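You operate a simulated robot arm through the tools that you are given. There is no shell and no other tool. Be economical: measure what you need, move in short steps, check, and stop when the job is done.

You run a simulated two-armed robot. Do the job below in one go: nothing can be reset, and whatever is moved stays where it is left.

TASK
Take the cap off the white jar and lay it down on the top of the measuring bench.

Only the result counts: the job must be done as asked and must still hold three seconds after the hand-in. Knocking over, shifting, dropping, spilling or breaking anything else fails it. A push-on lid holds only when it is set on centred and level and pressed home; a screw cap is set on level and turned clockwise until tight.

THE ROBOT
Two 7-joint arms with two-finger parallel grippers on one trunk, on a base that drives. Base frame: it is fixed to the floor where the robot stands at the start and does not move with it; the origin is under the middle of the robot, x ahead of it, y to its left, z up; the surface under the hand at the start is at about z = 0.88. Readings come in m, degrees, newtons and seconds.
The left shoulder is at the start at [0.06, 0.143, 0.871], the right one opposite. With the tool pointing down near the work surface each hand reaches from about 0.24 to 0.68 m from the robot's upright axis, wherever it stands, measured 20 degrees to its own side. Payload 1.57 kg a hand.
The TCP of each hand is the grasp point between the finger pads, 0.03 m short of the fingertips. In the tool frame z runs along the fingers and y along their closing line. Largest opening 0.11 m; finger width 0.024, thickness 0.012; the body of the gripper, 0.048 by 0.112 m, starts 0.078 m behind the TCP.
Orientation is that of the tool frame in the base frame, as a unit quaternion [x, y, z, w]. With the fingers straight down and closing along the base's y, the tool's x points along the base's -x, its y along +y and its z along -z.

THE INTERFACE
- The arms move only by the tool send_rows. It takes "left_deltas", "right_deltas" or both (then of equal length, played together; a hand with none holds still); each is a list of rows, each a list of 3 entries, a list of its own where there are three numbers: the shift along the tool's x, y, z in cm, then the turn, a rotation vector about the tool's x, y, z in degrees, then the finger opening in cm, from 0 to 11. In form: [[[tx, ty, tz], [rx, ry, rz], fingers], ...]. A call has 1 to 12 rows; each row is the pose to reach, as a shift and turn from the pose commanded when the call began, along the tool's axes at that moment. Rows are played at 5 a second. More than 0.05 m and 8.6 degrees between two rows, or a gripper value outside its range, and nothing of the call is played. Where a pose cannot be reached the arm comes as near as it can. A force on the tool above 40 N (or 10 N above the force at the start of the call, whichever is more), or a blocked arm, ends the call early, and 0.2 s more pass. Each finger travels about 0.045 m/s and halts on what it meets, pressing with about 28 N; the grip force reading is that of the motor and also rises with nothing between the fingers. The clock runs only during rows and for 0.2 s after the last one: add rows that repeat a pose to give the fingers time. The reply holds the time, the measured pose of the TCP, the force on the tool along the base axes, the opening and the grip force, in the units named above and with some noise, with the torque about the TCP (base axes, N m) and any sound that the robot's microphone picked up.
- Cameras (640 x 400 px; columns grow to the right, rows downward): "scene" is now at [0.045, 0.009, 1.4919]; the picture's right is [0.16, -0.99, 0.00], its down [-0.70, -0.12, -0.71] and it looks along [0.70, 0.12, -0.71] (base axes); focal length 270 px, centre (320, 200). "left" rides on the left gripper at [0.07, -0.016, -0.141] in its tool frame; the picture's right is [0.23, 0.97, 0.00], its down [-0.86, 0.20, -0.48] and it looks along [-0.47, 0.11, 0.88] (tool axes); focal length 222 px, centre (320, 200). "right" rides on the right gripper at [0.07, 0.016, -0.141] in its tool frame; the picture's right is [-0.23, 0.97, 0.00], its down [-0.86, -0.20, -0.48] and it looks along [-0.47, -0.11, 0.88] (tool axes); focal length 222 px, centre (320, 200). There is no depth. A picture from a camera that has moved, and an enlarged one, comes with that camera's place and axes in the base frame and with its lens. The place of the scene camera against the robot may be out by one fixed shift of up to 0.012 m in any direction.
- capture(camera): a new picture of that camera. The clock stands still meanwhile.
- lift_body(by): slides the trunk up (or, below 0, down) by that many m; the arms and the scene camera ride with it, the base frame stays. It gives what a move gives, with no picture.
- roll_base(legs): drives the robot by 1 to 6 legs, each [ahead, left, turn to the left] in m, m and degrees, along the robot's own axes; the way and the turn of a leg run together, so that a leg with both is an arc; at most 1.5 m and 180 degrees a leg. The arms and the cameras ride along, it lands a little off, and it stops where it bumps. It gives what a move gives.
- aim_head(pan, tilt): turns the head with the scene camera to pan (to the left, within 86 degrees either way) and tilt (down, from -29 to 69), counted from straight ahead of the robot. It gives what a move gives.
- zoom(camera, box): a new picture of the part [left, top, right, bottom] of that camera's present view, enlarged. The clock stands still meanwhile.
- sign_off(): hands the job in; it is judged then, once.

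Work in short steps. Places have to be worked out from the pictures, the camera data and where the tool is seen: move nearer, look again, correct. Check each grasp and each placing, and mend what went wrong. You have 120 turns and 88 pictures in all, those below and enlarged ones among them. Open the grippers and draw the arms clear of the work before you hand the job in, unless the task says otherwise; then end with one line.

The tools are called after "Call:" as a command line: name --argument value ..., lists and objects as JSON in quotes. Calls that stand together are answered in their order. send_rows: Moves the arms, as the interface text tells. Its arguments: {"type":"object","properties":{"left_deltas":{"type":"array","items":{"type":"array"}},"right_deltas":{"type":"array","items":{"type":"array"}}},"required":[]} The other tools are called the same way: lift_body (by) slides the trunk up or down; roll_base (legs) drives the base; aim_head (pan, tilt) turns the head that bears the scene camera; capture (camera) takes a picture; zoom (camera, box) takes an enlarged picture of a part of a camera's view; sign_off () hands the job in.

At the start:

```text
t: 0.0
left_tool_pos: [0.5959, 0.2212, 1.0001]
left_tcp_rot: [0.0, 1.0, 0.0, 0.003]
left_ft_force: [0.0, 0.4, 0.1]
left_wrist_torque: [-0.02, 0.01, -0.03]
left_opening: 0.11
left_grip_force: 0.1
right_tool_pos: [0.4398, -0.1402, 0.9995]
right_tcp_rot: [0.0, 1.0, -0.001, 0.0]
right_ft_force: [0.1, 0.9, 0.1]
right_wrist_torque: [0.04, -0.01, 0.0]
right_opening: 0.1099
right_grip_force: 0.0
trunk travel left (down, up): [-0.47, 0.12]
robot x, y, heading: [-0.0037, -0.0008, 0.1]
head pan, tilt: [9.4, 45.1]
```

scene: 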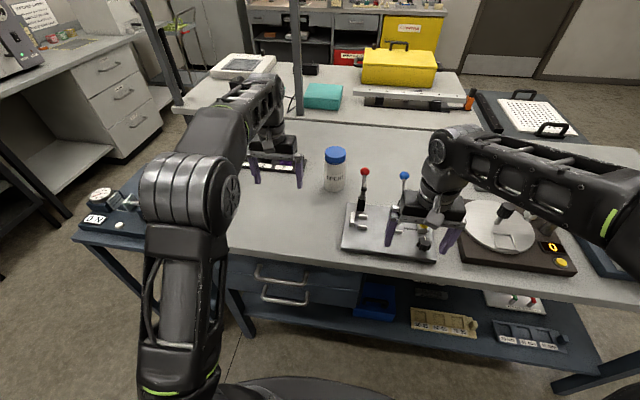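
right: 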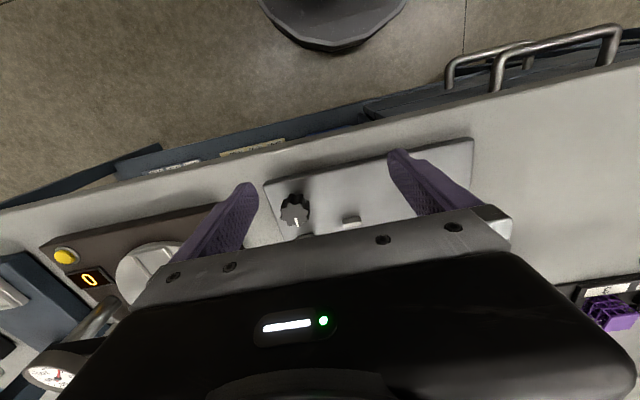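
left: 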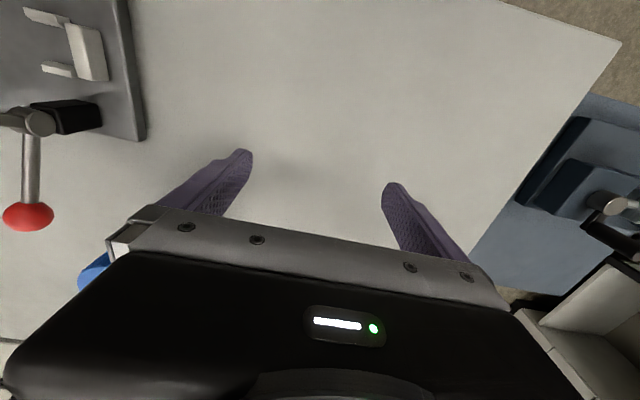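

The white jar with a blue cap stands ahead of me at around pixel (335,170). I'll zoom on it and on the surroundings to find out which piece is the "measuring bench".

Call:
zoom --camera "scene" --box '[280, 130, 400, 205]'

Call:
zoom --camera "scene" --box '[180, 20, 500, 220]'

Call:
zoom --camera "scene" --box '[0, 0, 240, 150]'

```text
5.33 times, centred on (340, 168) of scene
camera zoom: at [0.045, 0.009, 1.4919], right [0.16, -0.99, 0.0], down [-0.7, -0.12, -0.71], along [0.7, 0.12, -0.71], focal length 1439 px, centre (213, 373)
```

zoom: 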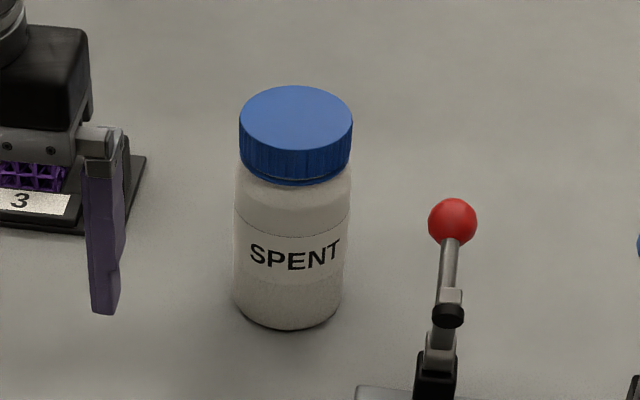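

```text
2.00 times, centred on (340, 120) of scene
camera zoom: at [0.045, 0.009, 1.4919], right [0.16, -0.99, 0.0], down [-0.7, -0.12, -0.71], along [0.7, 0.12, -0.71], focal length 540 px, centre (280, 360)
```

zoom: 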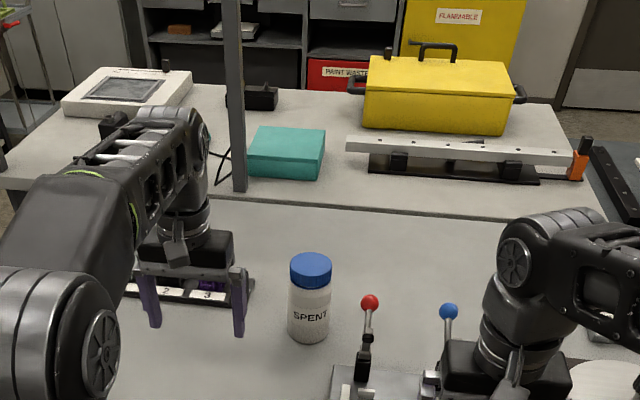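

```text
2.67 times, centred on (120, 75) of scene
camera zoom: at [0.045, 0.009, 1.4919], right [0.16, -0.99, 0.0], down [-0.7, -0.12, -0.71], along [0.7, 0.12, -0.71], focal length 720 px, centre (853, 533)
```

zoom: 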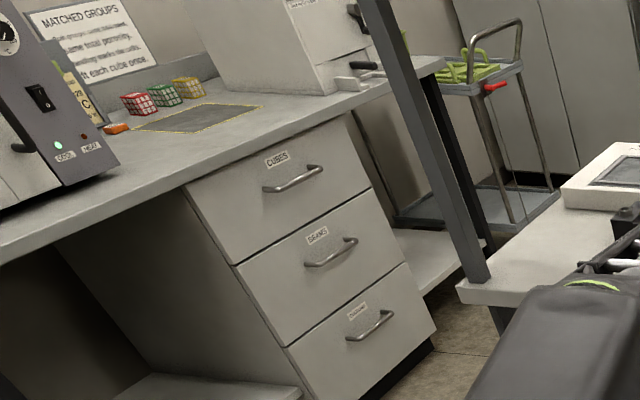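

There are several benches. I'll look around with the head to find signs naming them.

Call:
aim_head --pan 0 --tilt 10

Call:
capture --camera "scene"

Call:
aim_head --pan 75 --tilt 20

Call:
capture --camera "scene"

Call:
aim_head --pan -75 --tilt 20

Call:
capture --camera "scene"

Call:
aim_head --pan -30 --tilt 40

Call:
capture --camera "scene"

```text
t: 1.0
left_tool_pos: [0.5967, 0.2224, 1.0004]
left_tcp_rot: [0.0, 1.0, 0.0, 0.003]
left_ft_force: [0.3, -0.4, -0.4]
left_wrist_torque: [0.0, -0.05, -0.01]
left_opening: 0.11
left_grip_force: 0.0
right_tool_pos: [0.4396, -0.1394, 1.0004]
right_tcp_rot: [0.0, 1.0, 0.001, 0.0]
right_ft_force: [0.0, -0.1, 0.0]
right_wrist_torque: [0.0, -0.05, 0.04]
right_opening: 0.1098
right_grip_force: 0.0
trunk travel left (down, up): [-0.47, 0.12]
robot x, y, heading: [0.0015, -0.0004, -0.1]
head pan, tilt: [0.0, 10.0]
```

```text
81 pictures are left
camera scene: at [0.0579, -0.0043, 1.5469], right [0.0, -1.0, 0.0], down [-0.17, 0.0, -0.98], along [0.98, 0.0, -0.17], focal length 270 px, centre (320, 200)
```

scene: 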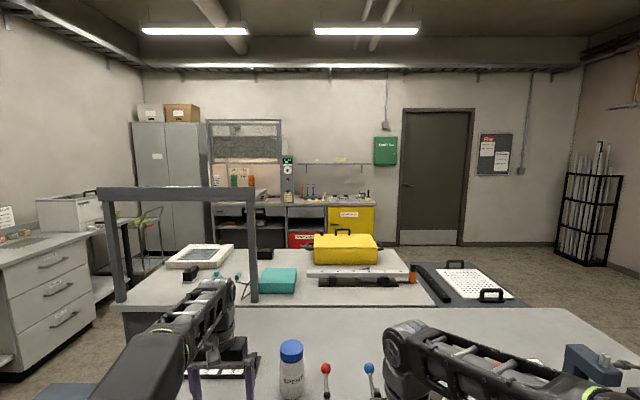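

```text
t: 2.5
left_tool_pos: [0.5963, 0.2218, 1.0005]
left_tcp_rot: [0.0, 1.0, 0.0, 0.003]
left_ft_force: [0.5, -0.3, -1.3]
left_wrist_torque: [0.0, -0.01, -0.01]
left_opening: 0.1101
left_grip_force: 0.1
right_tool_pos: [0.4392, -0.1401, 0.9995]
right_tcp_rot: [0.0, 1.0, 0.0, 0.001]
right_ft_force: [-0.2, 0.1, 0.6]
right_wrist_torque: [0.01, 0.0, -0.01]
right_opening: 0.1101
right_grip_force: 0.1
trunk travel left (down, up): [-0.47, 0.12]
robot x, y, heading: [0.0013, 0.0017, -0.0]
head pan, tilt: [75.0, 20.0]
```

```text
80 pictures are left
camera scene: at [-0.011, 0.0856, 1.5307], right [0.97, -0.26, 0.0], down [-0.09, -0.33, -0.94], along [0.24, 0.91, -0.34], focal length 270 px, centre (320, 200)
```

scene: 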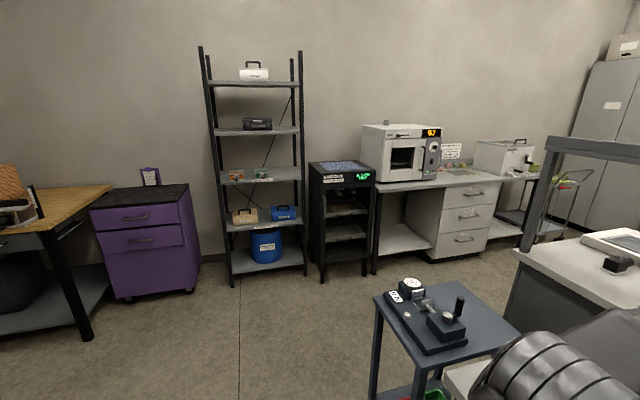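

```text
t: 4.8
left_tool_pos: [0.5966, 0.2225, 0.9989]
left_tcp_rot: [0.0, 1.0, -0.001, 0.003]
left_ft_force: [0.6, -0.3, -0.4]
left_wrist_torque: [0.0, -0.01, -0.02]
left_opening: 0.1101
left_grip_force: 0.1
right_tool_pos: [0.4398, -0.1396, 0.9994]
right_tcp_rot: [0.001, 1.0, 0.0, 0.0]
right_ft_force: [-0.3, -1.1, -0.3]
right_wrist_torque: [-0.03, 0.0, -0.03]
right_opening: 0.11
right_grip_force: 0.0
trunk travel left (down, up): [-0.47, 0.12]
robot x, y, heading: [0.0002, 0.0008, -0.2]
head pan, tilt: [-75.0, 20.0]
```

```text
79 pictures are left
camera scene: at [-0.011, -0.0942, 1.5307], right [-0.97, -0.26, 0.0], down [-0.09, 0.33, -0.94], along [0.24, -0.91, -0.34], focal length 270 px, centre (320, 200)
```

scene: 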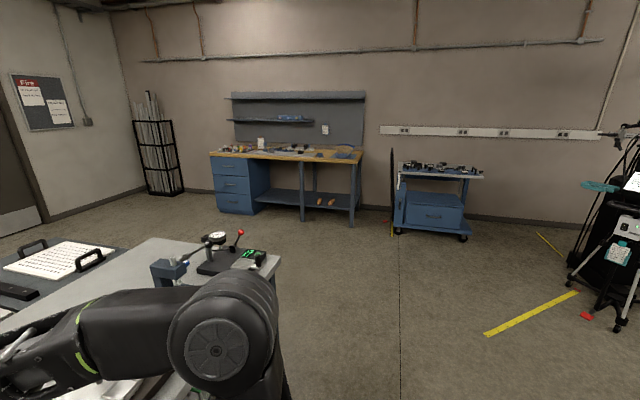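

```text
t: 6.0
left_tool_pos: [0.5962, 0.2228, 1.0003]
left_tcp_rot: [0.0, 1.0, 0.001, 0.003]
left_ft_force: [-0.1, -0.1, -0.5]
left_wrist_torque: [-0.01, 0.01, 0.03]
left_opening: 0.11
left_grip_force: 0.1
right_tool_pos: [0.44, -0.1413, 0.9993]
right_tcp_rot: [0.0, 1.0, 0.0, 0.0]
right_ft_force: [0.5, 0.8, 0.0]
right_wrist_torque: [0.05, 0.01, 0.02]
right_opening: 0.1099
right_grip_force: 0.1
trunk travel left (down, up): [-0.47, 0.12]
robot x, y, heading: [0.0007, -0.0024, 0.2]
head pan, tilt: [-30.0, 40.0]
```

```text
78 pictures are left
camera scene: at [0.0385, -0.0469, 1.4993], right [-0.5, -0.87, 0.0], down [-0.56, 0.32, -0.77], along [0.66, -0.38, -0.64], focal length 270 px, centre (320, 200)
```

scene: 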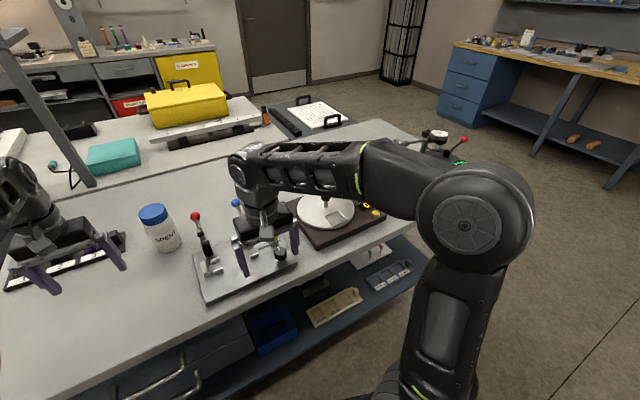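

Nothing is labelled yet; I'll check the front of the near bench and zoom on the far one for name signs.

Call:
aim_head --pan 0 --tilt 65

Call:
capture --camera "scene"

Call:
aim_head --pan 0 --tilt 25

Call:
zoom --camera "scene" --box '[80, 100, 340, 260]'

Call:
zoom --camera "scene" --box '[300, 100, 560, 260]'

```text
t: 6.9
left_tool_pos: [0.5958, 0.2229, 1.0005]
left_tcp_rot: [0.0, 1.0, 0.0, 0.003]
left_ft_force: [0.5, 0.2, 0.0]
left_wrist_torque: [-0.05, 0.02, 0.0]
left_opening: 0.11
left_grip_force: 0.1
right_tool_pos: [0.4394, -0.1403, 0.9999]
right_tcp_rot: [-0.001, 1.0, 0.0, -0.001]
right_ft_force: [0.8, 0.1, 0.0]
right_wrist_torque: [-0.03, -0.01, 0.0]
right_opening: 0.11
right_grip_force: 0.1
trunk travel left (down, up): [-0.47, 0.12]
robot x, y, heading: [-0.0003, -0.0012, -0.2]
head pan, tilt: [0.0, 65.0]
```

```text
77 pictures are left
camera scene: at [0.0256, -0.0044, 1.467], right [0.0, -1.0, 0.0], down [-0.91, 0.0, -0.42], along [0.42, 0.0, -0.91], focal length 270 px, centre (320, 200)
```

scene: 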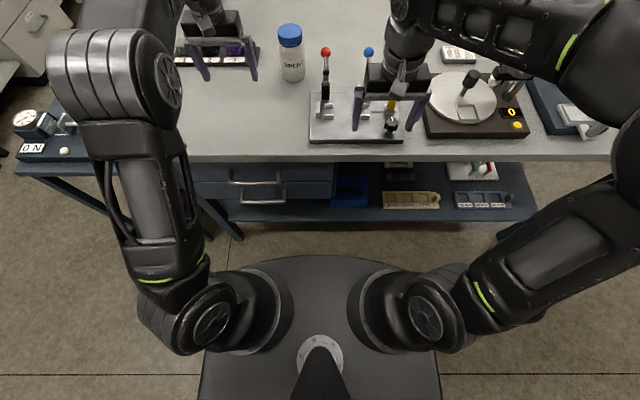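

```text
t: 8.0
left_tool_pos: [0.5976, 0.2236, 1.0001]
left_tcp_rot: [0.0, 1.0, 0.0, 0.003]
left_ft_force: [1.2, 0.4, -0.4]
left_wrist_torque: [0.0, -0.03, 0.02]
left_opening: 0.11
left_grip_force: 0.0
right_tool_pos: [0.4385, -0.14, 0.9993]
right_tcp_rot: [0.0, 1.0, 0.001, 0.0]
right_ft_force: [0.3, -0.1, 0.0]
right_wrist_torque: [0.01, -0.03, 0.01]
right_opening: 0.11
right_grip_force: 0.0
trunk travel left (down, up): [-0.47, 0.12]
robot x, y, heading: [0.0009, 0.0018, -0.2]
head pan, tilt: [0.0, 25.0]
```

```text
2.46 times, centred on (210, 180) of scene
camera zoom: at [0.057, -0.0043, 1.5225], right [0.0, -1.0, 0.0], down [-0.42, 0.0, -0.91], along [0.91, 0.0, -0.42], focal length 664 px, centre (591, 249)
```

zoom: 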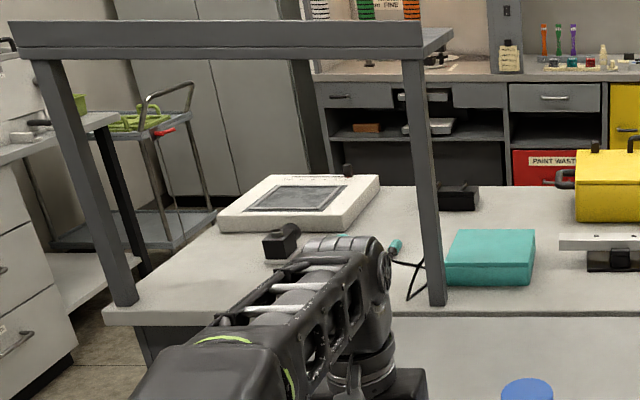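

```text
2.46 times, centred on (430, 180) of scene
camera zoom: at [0.057, -0.0043, 1.5225], right [0.0, -1.0, 0.0], down [-0.42, 0.0, -0.91], along [0.91, 0.0, -0.42], focal length 664 px, centre (49, 249)
```

zoom: 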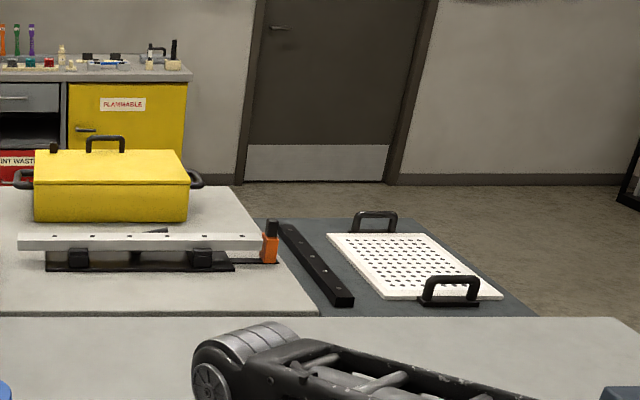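

The near bench (dial gauges, force readouts, turntable) is the measuring bench, and the jar (cap top ≈ z 1.02, at about (0.715, 0.077)) stands on it, slightly out of comfortable reach. I raise both hands clear of the fixtures before driving nearer.

Call:
send_rows --left_deltas '[[[2, 0, -4], [0, 0, 0], 11], [[4, 0, -8], [0, 0, 0], 11], [[7, 0, -12], [0, 0, 0], 11], [[10, 0, -15], [0, 0, 0], 11]]' --right_deltas '[[[0, 0, -4], [0, 0, 0], 11], [[0, 0, -8], [0, 0, 0], 11], [[0, 0, -12], [0, 0, 0], 11], [[0, 0, -15], [0, 0, 0], 11]]'

Call:
aim_head --pan 0 --tilt 50

Call:
capture --camera "scene"

```text
t: 9.0
left_tool_pos: [0.522, 0.226, 1.0474]
left_tcp_rot: [-0.002, 1.0, 0.004, 0.006]
left_ft_force: [-2.2, -0.3, 1.2]
left_wrist_torque: [0.03, -0.19, 0.02]
left_opening: 0.1101
left_grip_force: 0.0
left hand out of reach, approached as far as the arm can: row 1, 2, 3, 4
right_tool_pos: [0.434, -0.1456, 1.0538]
right_tcp_rot: [0.0, 1.0, 0.001, 0.003]
right_ft_force: [-1.6, -1.4, 1.2]
right_wrist_torque: [0.15, -0.17, 0.02]
right_opening: 0.1099
right_grip_force: 0.1
right hand out of reach, approached as far as the arm can: row 2, 3, 4
trunk travel left (down, up): [-0.47, 0.12]
robot x, y, heading: [-0.0014, 0.0028, 0.1]
head pan, tilt: [0.0, 25.0]
```

```text
t: 9.9
left_tool_pos: [0.5267, 0.2293, 1.0429]
left_tcp_rot: [-0.004, 1.0, 0.002, 0.003]
left_ft_force: [-0.3, -1.0, -0.6]
left_wrist_torque: [0.01, -0.02, 0.0]
left_opening: 0.1102
left_grip_force: 0.0
right_tool_pos: [0.4391, -0.1414, 1.0496]
right_tcp_rot: [0.0, 1.0, 0.0, 0.0]
right_ft_force: [-0.6, 0.1, -0.1]
right_wrist_torque: [-0.02, 0.0, 0.02]
right_opening: 0.1099
right_grip_force: 0.0
trunk travel left (down, up): [-0.47, 0.12]
robot x, y, heading: [0.0005, 0.0039, 0.0]
head pan, tilt: [0.0, 50.0]
```

```text
74 pictures are left
camera scene: at [0.0418, -0.0044, 1.4852], right [0.0, -1.0, 0.0], down [-0.77, 0.0, -0.64], along [0.64, 0.0, -0.77], focal length 270 px, centre (320, 200)
```

scene: 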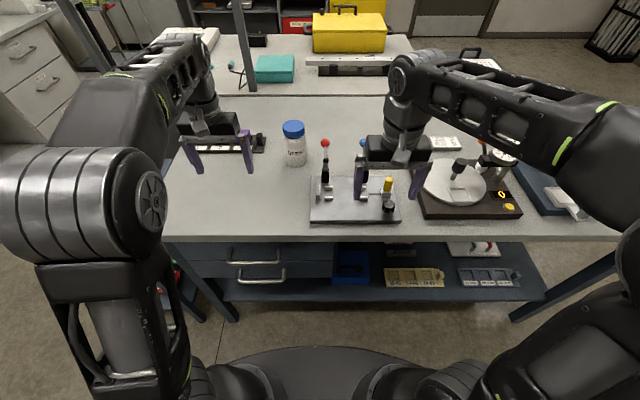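

Upward reach is limited to about z=1.05, so I raise the trunk.

Call:
lift_body --by 0.11

Call:
roll_base --legs '[[0.0, 0.06, 0.0]]'

Call:
roll_base --legs '[[0.07, 0.0, 0.0]]'

Call:
capture --camera "scene"

```text
t: 11.3
left_tool_pos: [0.5271, 0.2296, 1.154]
left_tcp_rot: [-0.005, 1.0, 0.003, 0.002]
left_ft_force: [0.4, 0.5, 0.7]
left_wrist_torque: [-0.01, 0.03, 0.03]
left_opening: 0.1101
left_grip_force: 0.0
right_tool_pos: [0.4384, -0.1424, 1.1602]
right_tcp_rot: [-0.001, 1.0, 0.001, 0.0]
right_ft_force: [0.2, 0.2, -0.5]
right_wrist_torque: [0.01, 0.0, 0.01]
right_opening: 0.11
right_grip_force: 0.1
trunk travel left (down, up): [-0.58, 0.01]
robot x, y, heading: [0.0018, -0.0009, 0.0]
head pan, tilt: [0.0, 50.0]
```

```text
t: 12.2
left_tool_pos: [0.5257, 0.2911, 1.1543]
left_tcp_rot: [-0.003, 1.0, 0.002, 0.003]
left_ft_force: [0.0, 0.2, -0.4]
left_wrist_torque: [-0.03, 0.02, 0.01]
left_opening: 0.1099
left_grip_force: 0.1
right_tool_pos: [0.4379, -0.079, 1.1601]
right_tcp_rot: [0.0, 1.0, -0.001, 0.0]
right_ft_force: [-0.3, 0.9, -0.1]
right_wrist_torque: [-0.04, 0.01, 0.0]
right_opening: 0.1101
right_grip_force: 0.1
trunk travel left (down, up): [-0.58, 0.01]
robot x, y, heading: [-0.0009, 0.0549, 0.2]
head pan, tilt: [0.0, 50.0]
```

```text
t: 13.3
left_tool_pos: [0.5953, 0.2918, 1.1543]
left_tcp_rot: [-0.005, 1.0, 0.003, 0.003]
left_ft_force: [0.5, -0.6, 0.5]
left_wrist_torque: [-0.01, 0.06, -0.03]
left_opening: 0.1104
left_grip_force: 0.1
right_tool_pos: [0.509, -0.0803, 1.1597]
right_tcp_rot: [-0.001, 1.0, 0.0, -0.002]
right_ft_force: [0.3, 0.0, -0.4]
right_wrist_torque: [0.02, 0.02, -0.02]
right_opening: 0.1101
right_grip_force: 0.2
trunk travel left (down, up): [-0.58, 0.01]
robot x, y, heading: [0.0675, 0.0594, 0.3]
head pan, tilt: [0.0, 50.0]
```

```text
73 pictures are left
camera scene: at [0.1122, 0.0562, 1.595], right [0.0, -1.0, 0.0], down [-0.77, 0.0, -0.64], along [0.64, 0.0, -0.77], focal length 270 px, centre (320, 200)
```

scene: 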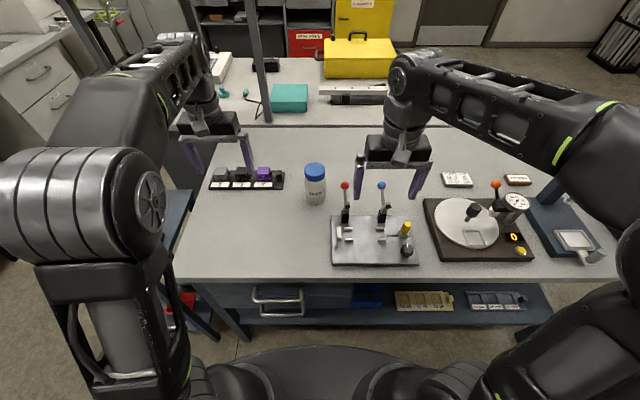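

The way is clear; I go another 6 cm ahead, then zoom in on the jar to locate it.

Call:
roll_base --legs '[[0.06, 0.0, 0.0]]'

Call:
zoom --camera "scene" --box '[250, 140, 378, 220]'

Call:
capture --camera "right"

Call:
capture --camera "left"

```text
t: 14.2
left_tool_pos: [0.6567, 0.2914, 1.1518]
left_tcp_rot: [-0.005, 1.0, 0.002, 0.003]
left_ft_force: [-0.2, 0.1, 0.9]
left_wrist_torque: [-0.02, 0.03, 0.02]
left_opening: 0.1101
left_grip_force: 0.1
right_tool_pos: [0.5702, -0.0804, 1.1614]
right_tcp_rot: [-0.001, 1.0, 0.0, -0.001]
right_ft_force: [0.0, 0.1, -0.1]
right_wrist_torque: [-0.01, 0.05, 0.04]
right_opening: 0.1101
right_grip_force: 0.1
trunk travel left (down, up): [-0.58, 0.01]
robot x, y, heading: [0.1289, 0.059, 0.2]
head pan, tilt: [0.0, 50.0]
```

```text
5.00 times, centred on (314, 180) of scene
camera zoom: at [0.1731, 0.0563, 1.595], right [0.0, -1.0, 0.0], down [-0.77, 0.0, -0.64], along [0.64, 0.0, -0.77], focal length 1349 px, centre (350, 300)
```

zoom: 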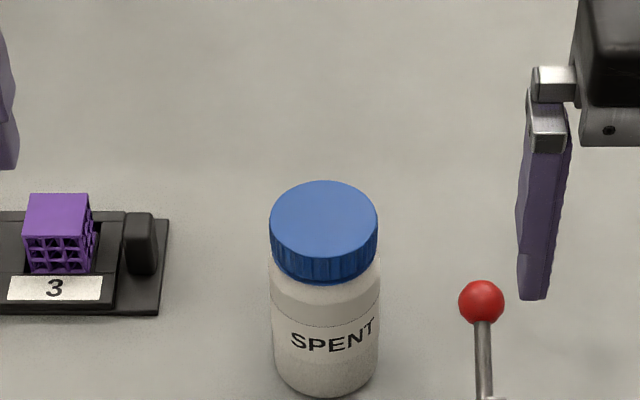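

```text
71 pictures are left
camera right: at [0.4998, -0.0635, 1.2997], right [0.22, 0.97, 0.0], down [0.86, -0.2, 0.48], along [0.46, -0.11, -0.88], focal length 222 px, centre (320, 200)
```

right: 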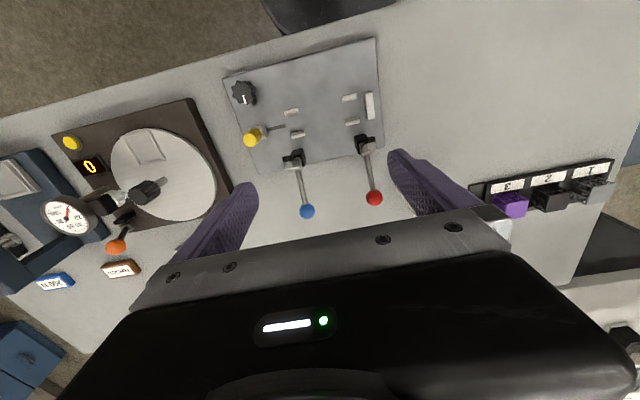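

```text
70 pictures are left
camera left: at [0.5865, 0.2747, 1.2936], right [-0.24, 0.97, 0.0], down [0.85, 0.21, 0.48], along [0.47, 0.12, -0.88], focal length 222 px, centre (320, 200)
```

left: 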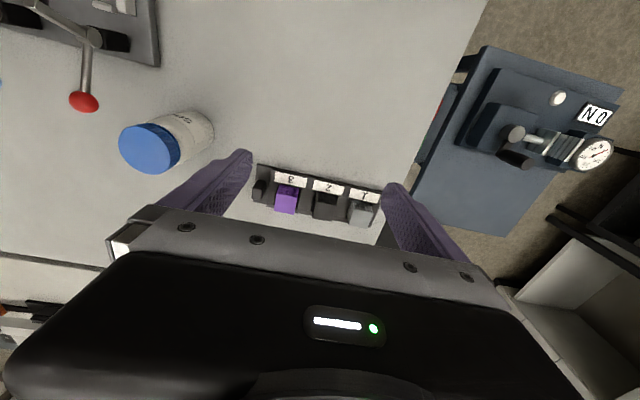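

The jar axis is near (0.71, 0.075), cap top z≈1.02; the red lever ball is at (0.673,-0.02,0.995) and the rack lies at y>0.165. Plan: left hand holds the jar body from the robot side (yaw −20°, pitched 30° below horizontal), right hand turns the cap from above. I turn the left hand in yaw first.

Call:
send_rows --left_deltas '[[[2, 0, 0], [0, 0, 7], 10], [[4, 0, 0], [0, 0, 14], 10], [[6, 0, 0], [0, 0, 20], 10]]'

Call:
send_rows --left_deltas '[[[0, 0, 0], [0, -8, 0], 10], [[0, 0, 0], [0, -16, 0], 10], [[0, 0, 0], [0, -24, 0], 10], [[0, 0, 0], [0, -32, 0], 10], [[0, 0, 0], [0, -40, 0], 10], [[0, 0, 0], [0, -48, 0], 10], [[0, 0, 0], [0, -56, 0], 10], [[0, 0, 0], [0, -60, 0], 10]]'

Call:
capture --camera "scene"

Call:
capture --camera "left"

```text
t: 15.0
left_tool_pos: [0.5944, 0.291, 1.1538]
left_tcp_rot: [0.169, 0.986, 0.003, 0.003]
left_ft_force: [-1.1, 0.7, -0.3]
left_wrist_torque: [0.04, 0.02, -0.04]
left_opening: 0.0999
left_grip_force: 0.0
right_tool_pos: [0.5664, -0.0795, 1.1604]
right_tcp_rot: [-0.002, 1.0, -0.001, 0.0]
right_ft_force: [0.5, 0.2, 0.0]
right_wrist_torque: [-0.04, 0.0, 0.0]
right_opening: 0.11
right_grip_force: 0.0
trunk travel left (down, up): [-0.58, 0.01]
robot x, y, heading: [0.1274, 0.0611, 0.2]
head pan, tilt: [0.0, 50.0]
```

```text
t: 16.8
left_tool_pos: [0.5933, 0.2903, 1.1531]
left_tcp_rot: [0.147, 0.852, -0.082, 0.496]
left_ft_force: [0.0, -0.5, 1.0]
left_wrist_torque: [0.01, -0.02, -0.01]
left_opening: 0.0999
left_grip_force: 0.0
right_tool_pos: [0.5678, -0.0796, 1.1606]
right_tcp_rot: [-0.002, 1.0, 0.0, 0.0]
right_ft_force: [-0.8, -0.5, 0.3]
right_wrist_torque: [-0.05, 0.01, 0.02]
right_opening: 0.1101
right_grip_force: 0.1
trunk travel left (down, up): [-0.58, 0.01]
robot x, y, heading: [0.1292, 0.0583, 0.1]
head pan, tilt: [0.0, 50.0]
```

```text
69 pictures are left
camera scene: at [0.1704, 0.0564, 1.5951], right [0.0, -1.0, 0.0], down [-0.77, 0.0, -0.64], along [0.64, 0.0, -0.77], focal length 270 px, centre (320, 200)
```

scene: 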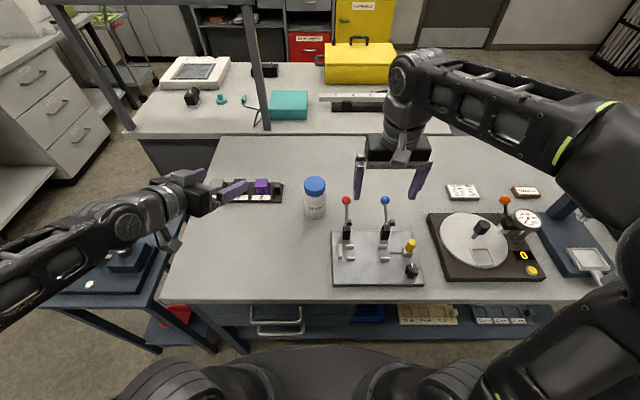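

```text
68 pictures are left
camera left: at [0.4406, 0.3288, 1.1621], right [0.22, 0.96, -0.19], down [0.07, 0.18, 0.98], along [0.97, -0.23, -0.03], focal length 222 px, centre (320, 200)
```

left: 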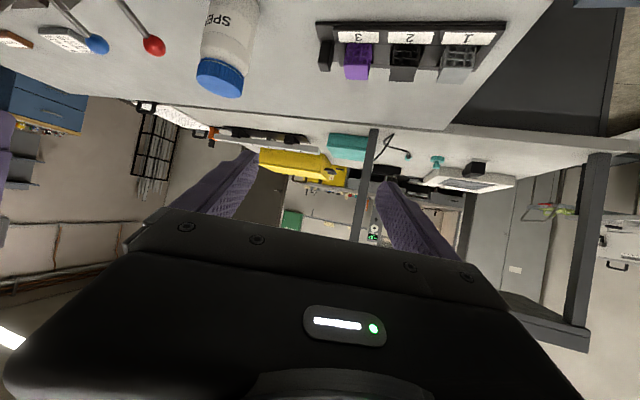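

The left arm sits well. Left-camera rays suggest the jar's at about (0.71, 0.086) (the scene camera being ~1 cm out in y). I move the left hand sideways behind the jar, then partly down to z≈1.0.

Call:
send_rows --left_deltas '[[[-0.75, -3.8, 1.3], [0, 0, 0], 10], [[-1.5, -7.6, 2.6], [0, 0, 0], 10], [[-2.2, -11.4, 3.9], [0, 0, 0], 10], [[-3.0, -15.2, 5.15], [0, 0, 0], 10], [[0.3, -15.2, 7.05], [0, 0, 0], 10], [[3.6, -15.2, 8.95], [0, 0, 0], 10], [[6.9, -15.2, 10.85], [0, 0, 0], 10], [[10.2, -15.2, 12.8], [0, 0, 0], 10]]'

Call:
capture --camera "scene"

Call:
capture --camera "left"

```text
t: 18.6
left_tool_pos: [0.634, 0.1211, 0.9975]
left_tcp_rot: [0.148, 0.853, -0.084, 0.494]
left_ft_force: [1.2, -0.2, 0.5]
left_wrist_torque: [0.01, 0.01, -0.02]
left_opening: 0.1
left_grip_force: 0.0
left hand out of reach, approached as far as the arm can: row 5, 6, 7, 8
right_tool_pos: [0.5695, -0.0798, 1.1596]
right_tcp_rot: [-0.002, 1.0, -0.001, -0.001]
right_ft_force: [0.3, 0.0, -0.2]
right_wrist_torque: [-0.04, 0.04, 0.01]
right_opening: 0.1101
right_grip_force: 0.1
trunk travel left (down, up): [-0.58, 0.01]
robot x, y, heading: [0.1347, 0.062, -0.1]
head pan, tilt: [0.0, 50.0]
```

```text
67 pictures are left
camera scene: at [0.1734, 0.0582, 1.595], right [0.0, -1.0, 0.0], down [-0.77, 0.0, -0.64], along [0.64, 0.0, -0.77], focal length 270 px, centre (320, 200)
```

scene: 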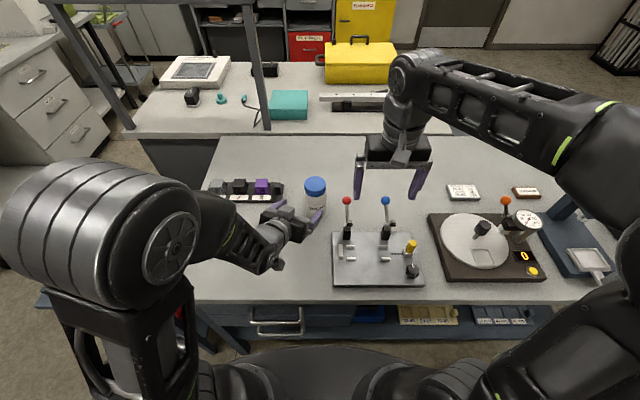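

```text
66 pictures are left
camera left: at [0.4807, 0.1586, 1.0066], right [0.22, 0.96, -0.19], down [0.07, 0.18, 0.98], along [0.97, -0.23, -0.03], focal length 222 px, centre (320, 200)
```

left: 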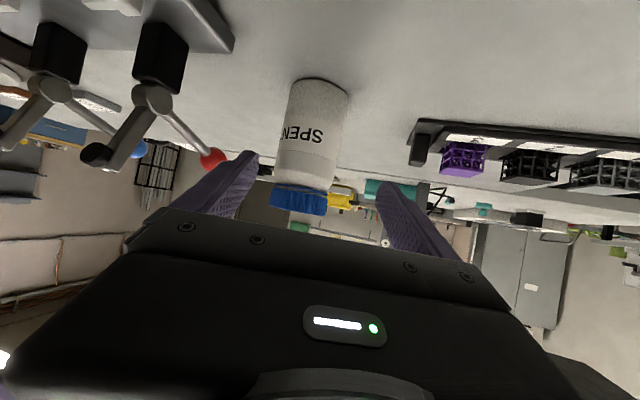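

The left hand is now at (0.634, 0.121, 0.9975), jar between the fingers' view; from this picture I put the jar axis at ≈(0.722, 0.076). I lower toward z≈0.92 and shift 1.2 cm to the right.

Call:
send_rows --left_deltas '[[[1.7, -0.4, 1.0], [0, 0, 0], 10], [[3.4, -0.8, 2.0], [0, 0, 0], 10], [[5.1, -1.2, 3.0], [0, 0, 0], 10], [[6.5, -1.2, 3.75], [0, 0, 0], 10]]'

Call:
capture --camera "scene"

Call:
capture --camera "left"

```text
t: 19.6
left_tool_pos: [0.6298, 0.1083, 0.9246]
left_tcp_rot: [0.148, 0.852, -0.082, 0.495]
left_ft_force: [0.2, 0.6, -0.3]
left_wrist_torque: [-0.03, -0.01, 0.0]
left_opening: 0.0999
left_grip_force: 0.1
right_tool_pos: [0.5679, -0.0791, 1.1601]
right_tcp_rot: [-0.001, 1.0, 0.0, 0.0]
right_ft_force: [-0.3, -0.9, 0.2]
right_wrist_torque: [0.04, 0.0, 0.01]
right_opening: 0.1101
right_grip_force: 0.1
trunk travel left (down, up): [-0.58, 0.01]
robot x, y, heading: [0.1281, 0.0557, 0.5]
head pan, tilt: [0.0, 50.0]
```

```text
65 pictures are left
camera scene: at [0.1704, 0.056, 1.5952], right [0.0, -1.0, 0.0], down [-0.77, 0.0, -0.64], along [0.64, 0.0, -0.77], focal length 270 px, centre (320, 200)
```

scene: 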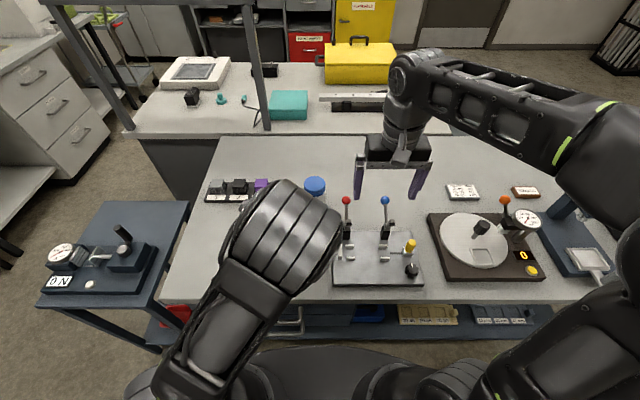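

```text
64 pictures are left
camera left: at [0.4753, 0.146, 0.9338], right [0.22, 0.96, -0.19], down [0.07, 0.18, 0.98], along [0.97, -0.23, -0.03], focal length 222 px, centre (320, 200)
```

left: 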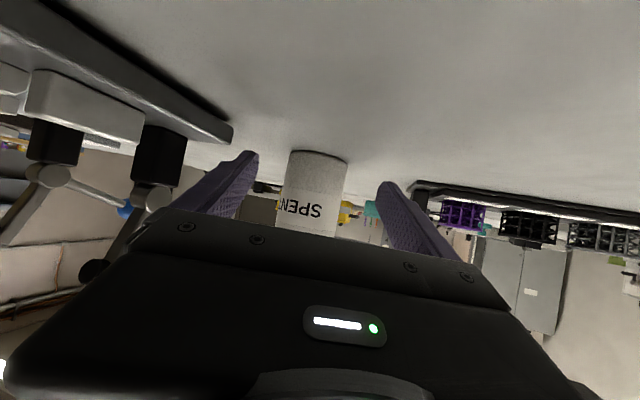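

Jar is centred between the fingers (axis ≈(0.719,0.074)); I advance horizontally 9.4 cm along the approach direction.

Call:
send_rows --left_deltas '[[[-1.2, 0, 2.05], [0, 0, 0], 10], [[-2.4, 0, 4.1], [0, 0, 0], 10], [[-3.5, 0, 6.1], [0, 0, 0], 10], [[-4.2, 0, 7.3], [0, 0, 0], 10], [[-4.7, 0, 8.1], [0, 0, 0], 10]]'

Call:
capture --camera "left"

Call:
capture --camera "scene"

```text
t: 20.8
left_tool_pos: [0.7177, 0.0774, 0.9253]
left_tcp_rot: [0.147, 0.852, -0.082, 0.495]
left_ft_force: [-0.7, 0.2, -0.2]
left_wrist_torque: [0.02, 0.03, 0.01]
left_opening: 0.0999
left_grip_force: 0.0
right_tool_pos: [0.5683, -0.0804, 1.1592]
right_tcp_rot: [-0.002, 1.0, 0.0, 0.0]
right_ft_force: [-0.1, 0.7, 0.3]
right_wrist_torque: [-0.03, -0.01, 0.01]
right_opening: 0.1102
right_grip_force: 0.1
trunk travel left (down, up): [-0.58, 0.01]
robot x, y, heading: [0.1275, 0.0588, 0.2]
head pan, tilt: [0.0, 50.0]
```

```text
63 pictures are left
camera left: at [0.5639, 0.1162, 0.9344], right [0.22, 0.96, -0.19], down [0.07, 0.18, 0.98], along [0.97, -0.23, -0.03], focal length 222 px, centre (320, 200)
```

left: 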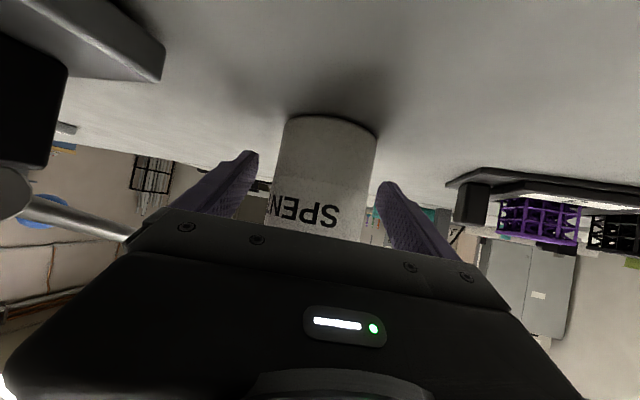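

```text
62 pictures are left
camera scene: at [0.1707, 0.0562, 1.5951], right [0.0, -1.0, 0.0], down [-0.77, 0.0, -0.64], along [0.64, 0.0, -0.77], focal length 270 px, centre (320, 200)
```

scene: 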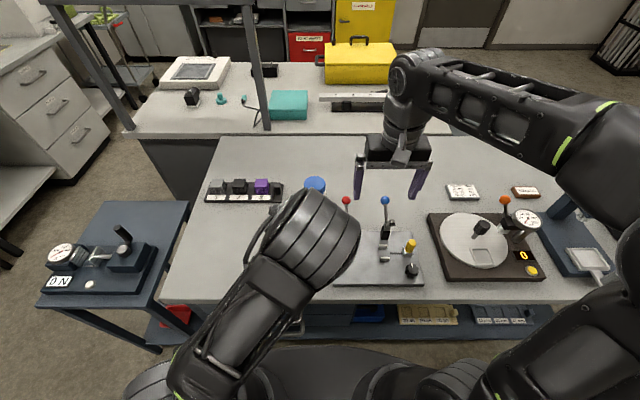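

Nearly there: I advance 0.7 cm more and close on the jar body.

Call:
send_rows --left_deltas '[[[-0.35, 0, 0.6], [0, 0, 0], 10], [[-0.35, 0, 0.6], [0, 0, 0], 9], [[-0.35, 0, 0.6], [0, 0, 0], 8], [[-0.35, 0, 0.6], [0, 0, 0], 7], [[-0.35, 0, 0.6], [0, 0, 0], 6], [[-0.35, 0, 0.6], [0, 0, 0], 5.5], [[-0.35, 0, 0.6], [0, 0, 0], 5.5]]'

Call:
capture --camera "left"

Call:
zoom --camera "scene" --box '[250, 140, 378, 220]'

Call:
capture --camera "right"

```text
t: 22.4
left_tool_pos: [0.7235, 0.0758, 0.9266]
left_tcp_rot: [0.148, 0.853, -0.082, 0.495]
left_ft_force: [0.2, 0.5, 0.0]
left_wrist_torque: [-0.05, 0.0, 0.0]
left_opening: 0.0672
left_grip_force: 28.3
right_tool_pos: [0.5674, -0.0798, 1.1611]
right_tcp_rot: [-0.002, 1.0, 0.0, 0.0]
right_ft_force: [-0.3, -0.2, -0.8]
right_wrist_torque: [-0.01, -0.01, 0.02]
right_opening: 0.1099
right_grip_force: 0.0
trunk travel left (down, up): [-0.58, 0.01]
robot x, y, heading: [0.1273, 0.0605, 0.2]
head pan, tilt: [0.0, 50.0]
```

```text
61 pictures are left
camera left: at [0.5711, 0.1126, 0.9349], right [0.22, 0.96, -0.19], down [0.07, 0.18, 0.98], along [0.97, -0.23, -0.03], focal length 222 px, centre (320, 200)
```

left: 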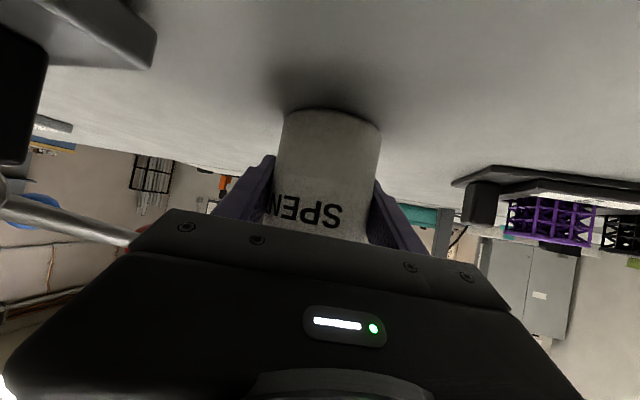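

```text
5.00 times, centred on (314, 180) of scene
camera zoom: at [0.1705, 0.0562, 1.5951], right [0.0, -1.0, 0.0], down [-0.77, 0.0, -0.64], along [0.64, 0.0, -0.77], focal length 1349 px, centre (350, 300)
```

zoom: 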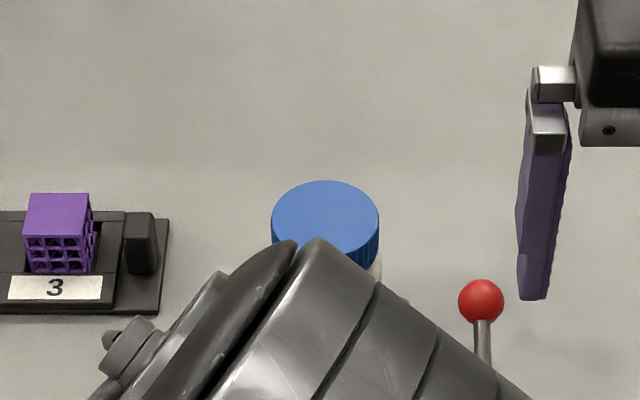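

```text
59 pictures are left
camera right: at [0.4978, -0.0635, 1.3003], right [0.22, 0.97, 0.0], down [0.86, -0.2, 0.48], along [0.47, -0.11, -0.88], focal length 222 px, centre (320, 200)
```

right: 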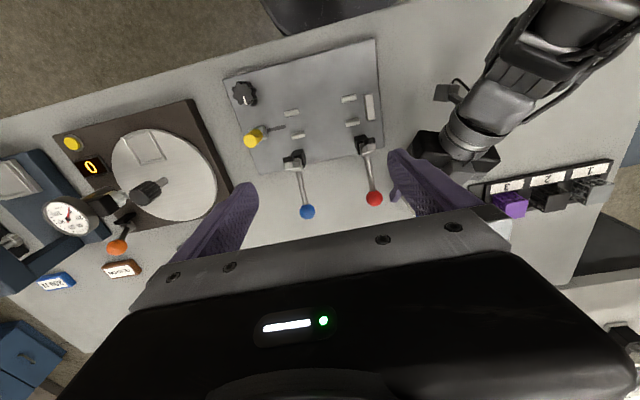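

Jar body gripped (diameter 6.7 cm, 28 N) with almost no shift; axis ≈(0.7235, 0.0755). Now I bring the right hand over the jar at its present height.

Call:
send_rows --right_deltas '[[[-2.6, 2.6, 0], [0, 0, 0], 10], [[-5.2, 5.2, 0], [0, 0, 0], 10], [[-7.8, 7.8, 0], [0, 0, 0], 10], [[-10.4, 10.4, 0], [0, 0, 0], 10], [[-13, 13, 0], [0, 0, 0], 10], [[-15.6, 15.5, 0], [0, 0, 0], 10]]'

Call:
capture --camera "scene"

Call:
capture --camera "right"

```text
t: 23.8
left_tool_pos: [0.7248, 0.0757, 0.9267]
left_tcp_rot: [0.148, 0.852, -0.082, 0.495]
left_ft_force: [0.6, 0.2, 1.7]
left_wrist_torque: [-0.07, 0.02, 0.03]
left_opening: 0.067
left_grip_force: 27.9
right_tool_pos: [0.627, -0.0186, 1.1581]
right_tcp_rot: [-0.001, 1.0, 0.001, 0.002]
right_ft_force: [-0.2, 0.3, -0.2]
right_wrist_torque: [0.02, 0.03, -0.04]
right_opening: 0.0999
right_grip_force: 0.1
right hand out of reach, approached as far as the arm can: row 3, 4, 5, 6
trunk travel left (down, up): [-0.58, 0.01]
robot x, y, heading: [0.1298, 0.0612, 0.1]
head pan, tilt: [0.0, 50.0]
```

```text
58 pictures are left
camera scene: at [0.1704, 0.0565, 1.5951], right [0.0, -1.0, 0.0], down [-0.77, 0.0, -0.64], along [0.64, 0.0, -0.77], focal length 270 px, centre (320, 200)
```

scene: 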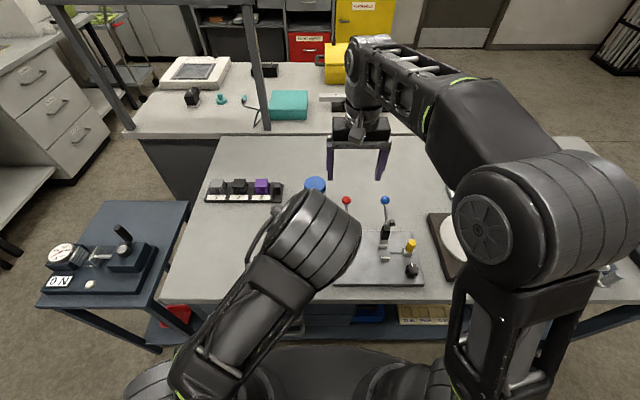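

```text
57 pictures are left
camera right: at [0.5579, -0.0016, 1.2985], right [0.22, 0.97, 0.0], down [0.85, -0.2, 0.48], along [0.47, -0.11, -0.88], focal length 222 px, centre (320, 200)
```

right: 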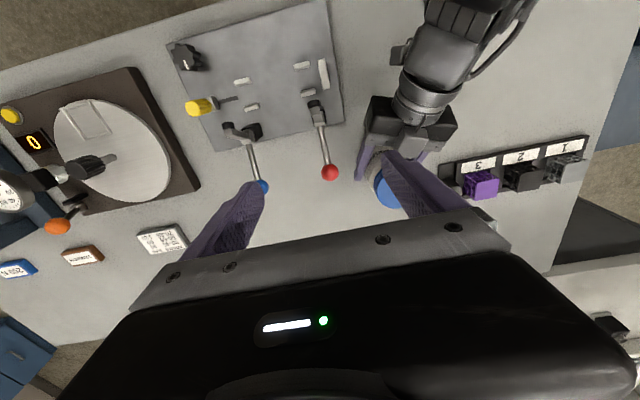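

At this height the right arm falls short; lower reach is longer. I go diagonally to above the cap, TCP z≈1.075 (tips at 1.045, above the cap and lever).

Call:
send_rows --right_deltas '[[[-1.2, 1.2, 2.2], [0, 0, 0], 10], [[-3.4, 3.3, 4.2], [0, 0, 0], 10], [[-5.6, 5.5, 6.0], [0, 0, 0], 10], [[-7.7, 7.5, 7.5], [0, 0, 0], 10], [[-9.65, 9.4, 8.3], [0, 0, 0], 10]]'

Call:
capture --camera "scene"

Call:
capture --camera "right"

```text
t: 25.0
left_tool_pos: [0.7251, 0.0748, 0.9266]
left_tcp_rot: [0.147, 0.852, -0.082, 0.495]
left_ft_force: [-0.7, 0.7, 0.7]
left_wrist_torque: [-0.05, 0.0, -0.01]
left_opening: 0.0674
left_grip_force: 27.7
right_tool_pos: [0.7201, 0.0635, 1.0774]
right_tcp_rot: [-0.001, 1.0, 0.001, 0.001]
right_ft_force: [0.2, 0.3, 0.3]
right_wrist_torque: [-0.01, 0.03, 0.02]
right_opening: 0.0999
right_grip_force: 0.0
right hand out of reach, approached as far as the arm can: row 5
trunk travel left (down, up): [-0.58, 0.01]
robot x, y, heading: [0.1289, 0.0595, 0.1]
head pan, tilt: [0.0, 50.0]
```

```text
56 pictures are left
camera scene: at [0.1704, 0.056, 1.5951], right [0.0, -1.0, 0.0], down [-0.77, 0.0, -0.64], along [0.64, 0.0, -0.77], focal length 270 px, centre (320, 200)
```

scene: 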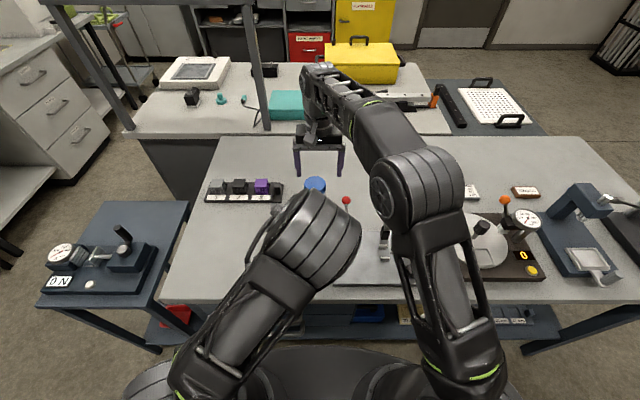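

```text
55 pictures are left
camera right: at [0.6499, 0.0805, 1.2182], right [0.22, 0.97, 0.0], down [0.85, -0.2, 0.48], along [0.47, -0.11, -0.88], focal length 222 px, centre (320, 200)
```

right: 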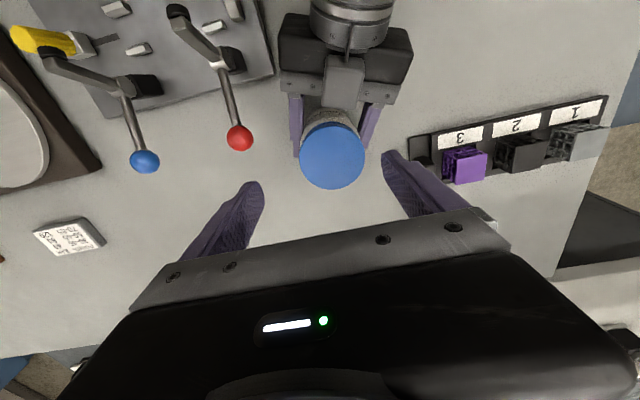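

Cap centre by the right camera ≈(0.715,0.077), consistent within a few mm. I shift 1.25 cm left and lower to TCP z≈1.03 to straddle the cap.

Call:
send_rows --right_deltas '[[[0, 0.7, 1.2], [0, 0, 0], 10], [[0, 1.25, 1.8], [0, 0, 0], 10], [[0, 1.25, 3.2], [0, 0, 0], 10], [[0, 1.25, 4.4], [0, 0, 0], 10]]'

Call:
capture --camera "right"

Call:
zoom --camera "scene" --box '[250, 140, 378, 220]'

```text
t: 26.0
left_tool_pos: [0.7241, 0.0747, 0.9264]
left_tcp_rot: [0.148, 0.852, -0.082, 0.495]
left_ft_force: [-0.9, 0.1, 0.6]
left_wrist_torque: [-0.1, 0.03, -0.01]
left_opening: 0.067
left_grip_force: 27.8
right_tool_pos: [0.7188, 0.0788, 1.0355]
right_tcp_rot: [-0.001, 1.0, 0.0, 0.0]
right_ft_force: [0.0, 0.6, 0.2]
right_wrist_torque: [-0.01, 0.0, 0.0]
right_opening: 0.1
right_grip_force: 0.0
trunk travel left (down, up): [-0.58, 0.01]
robot x, y, heading: [0.1315, 0.0587, -0.1]
head pan, tilt: [0.0, 50.0]
```

```text
54 pictures are left
camera right: at [0.6484, 0.094, 1.1751], right [0.23, 0.97, 0.0], down [0.86, -0.2, 0.48], along [0.47, -0.11, -0.88], focal length 222 px, centre (320, 200)
```

right: 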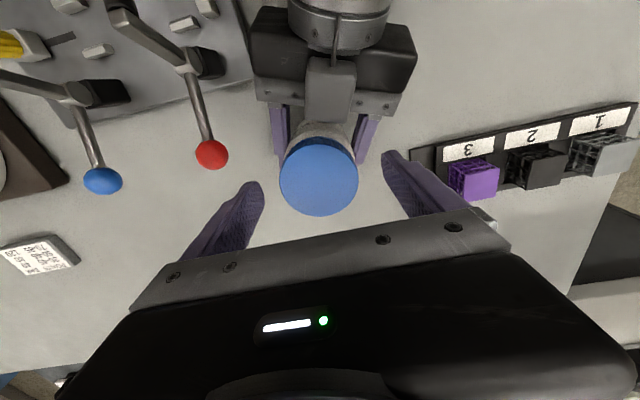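

```text
5.00 times, centred on (314, 180) of scene
camera zoom: at [0.1704, 0.0563, 1.5951], right [0.0, -1.0, 0.0], down [-0.77, 0.0, -0.64], along [0.64, 0.0, -0.77], focal length 1349 px, centre (350, 300)
```

zoom: 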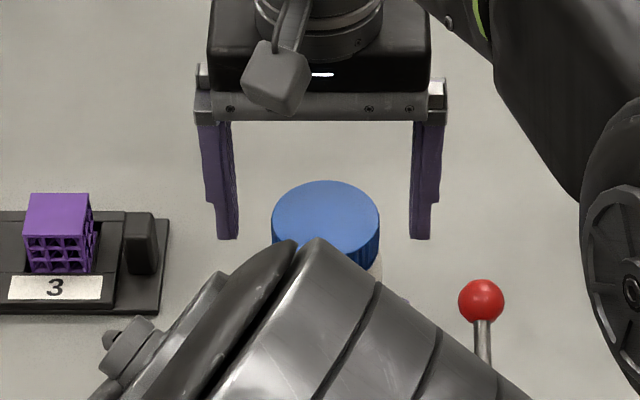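

Laterally centred; the cap centre is ~0.5 cm nearer in x (≈0.714, 0.078). I centre and pre-turn the right hand clockwise 48° to gain stroke for unscrewing.

Call:
send_rows --right_deltas '[[[0.45, -0.1, 0], [0, 0, 8], 9], [[0.45, -0.1, 0], [0, 0, 16], 9], [[0.45, -0.1, 0], [0, 0, 24], 9], [[0.45, -0.1, 0], [0, 0, 32], 9], [[0.45, -0.1, 0], [0, 0, 40], 9], [[0.45, -0.1, 0], [0, 0, 48], 9]]'

Call:
capture --camera "right"

Call:
zoom --camera "scene" --box '[250, 140, 378, 220]'

```text
t: 27.4
left_tool_pos: [0.7252, 0.0755, 0.9264]
left_tcp_rot: [0.147, 0.853, -0.081, 0.495]
left_ft_force: [0.5, -0.4, 1.1]
left_wrist_torque: [-0.05, 0.04, 0.0]
left_opening: 0.0673
left_grip_force: 28.0
right_tool_pos: [0.7124, 0.0778, 1.0356]
right_tcp_rot: [0.407, 0.914, -0.001, 0.0]
right_ft_force: [-0.3, 0.5, 0.7]
right_wrist_torque: [-0.03, -0.03, -0.03]
right_opening: 0.0898
right_grip_force: 0.1
trunk travel left (down, up): [-0.58, 0.01]
robot x, y, heading: [0.127, 0.0587, 0.2]
head pan, tilt: [0.0, 50.0]
```

```text
52 pictures are left
camera right: at [0.6781, 0.1403, 1.1753], right [0.88, 0.48, 0.0], down [0.42, -0.77, 0.48], along [0.23, -0.42, -0.88], focal length 222 px, centre (320, 200)
```

right: 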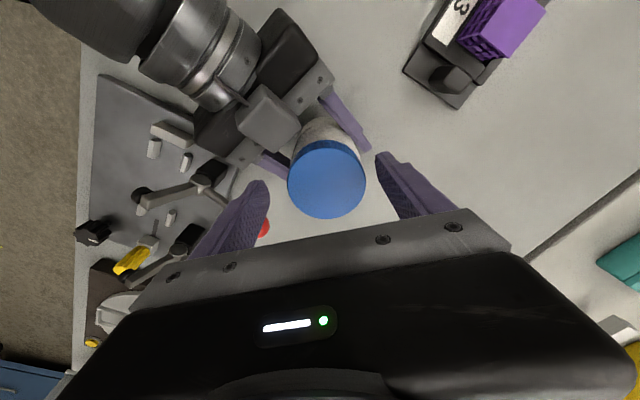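

```text
5.00 times, centred on (314, 180) of scene
camera zoom: at [0.1704, 0.0563, 1.5951], right [0.0, -1.0, 0.0], down [-0.77, 0.0, -0.64], along [0.64, 0.0, -0.77], focal length 1349 px, centre (350, 300)
```

zoom: 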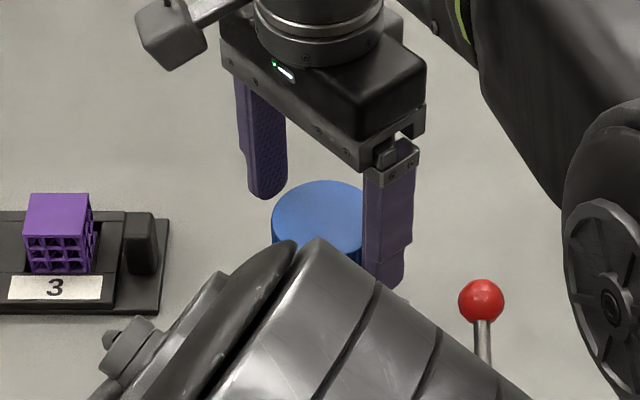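

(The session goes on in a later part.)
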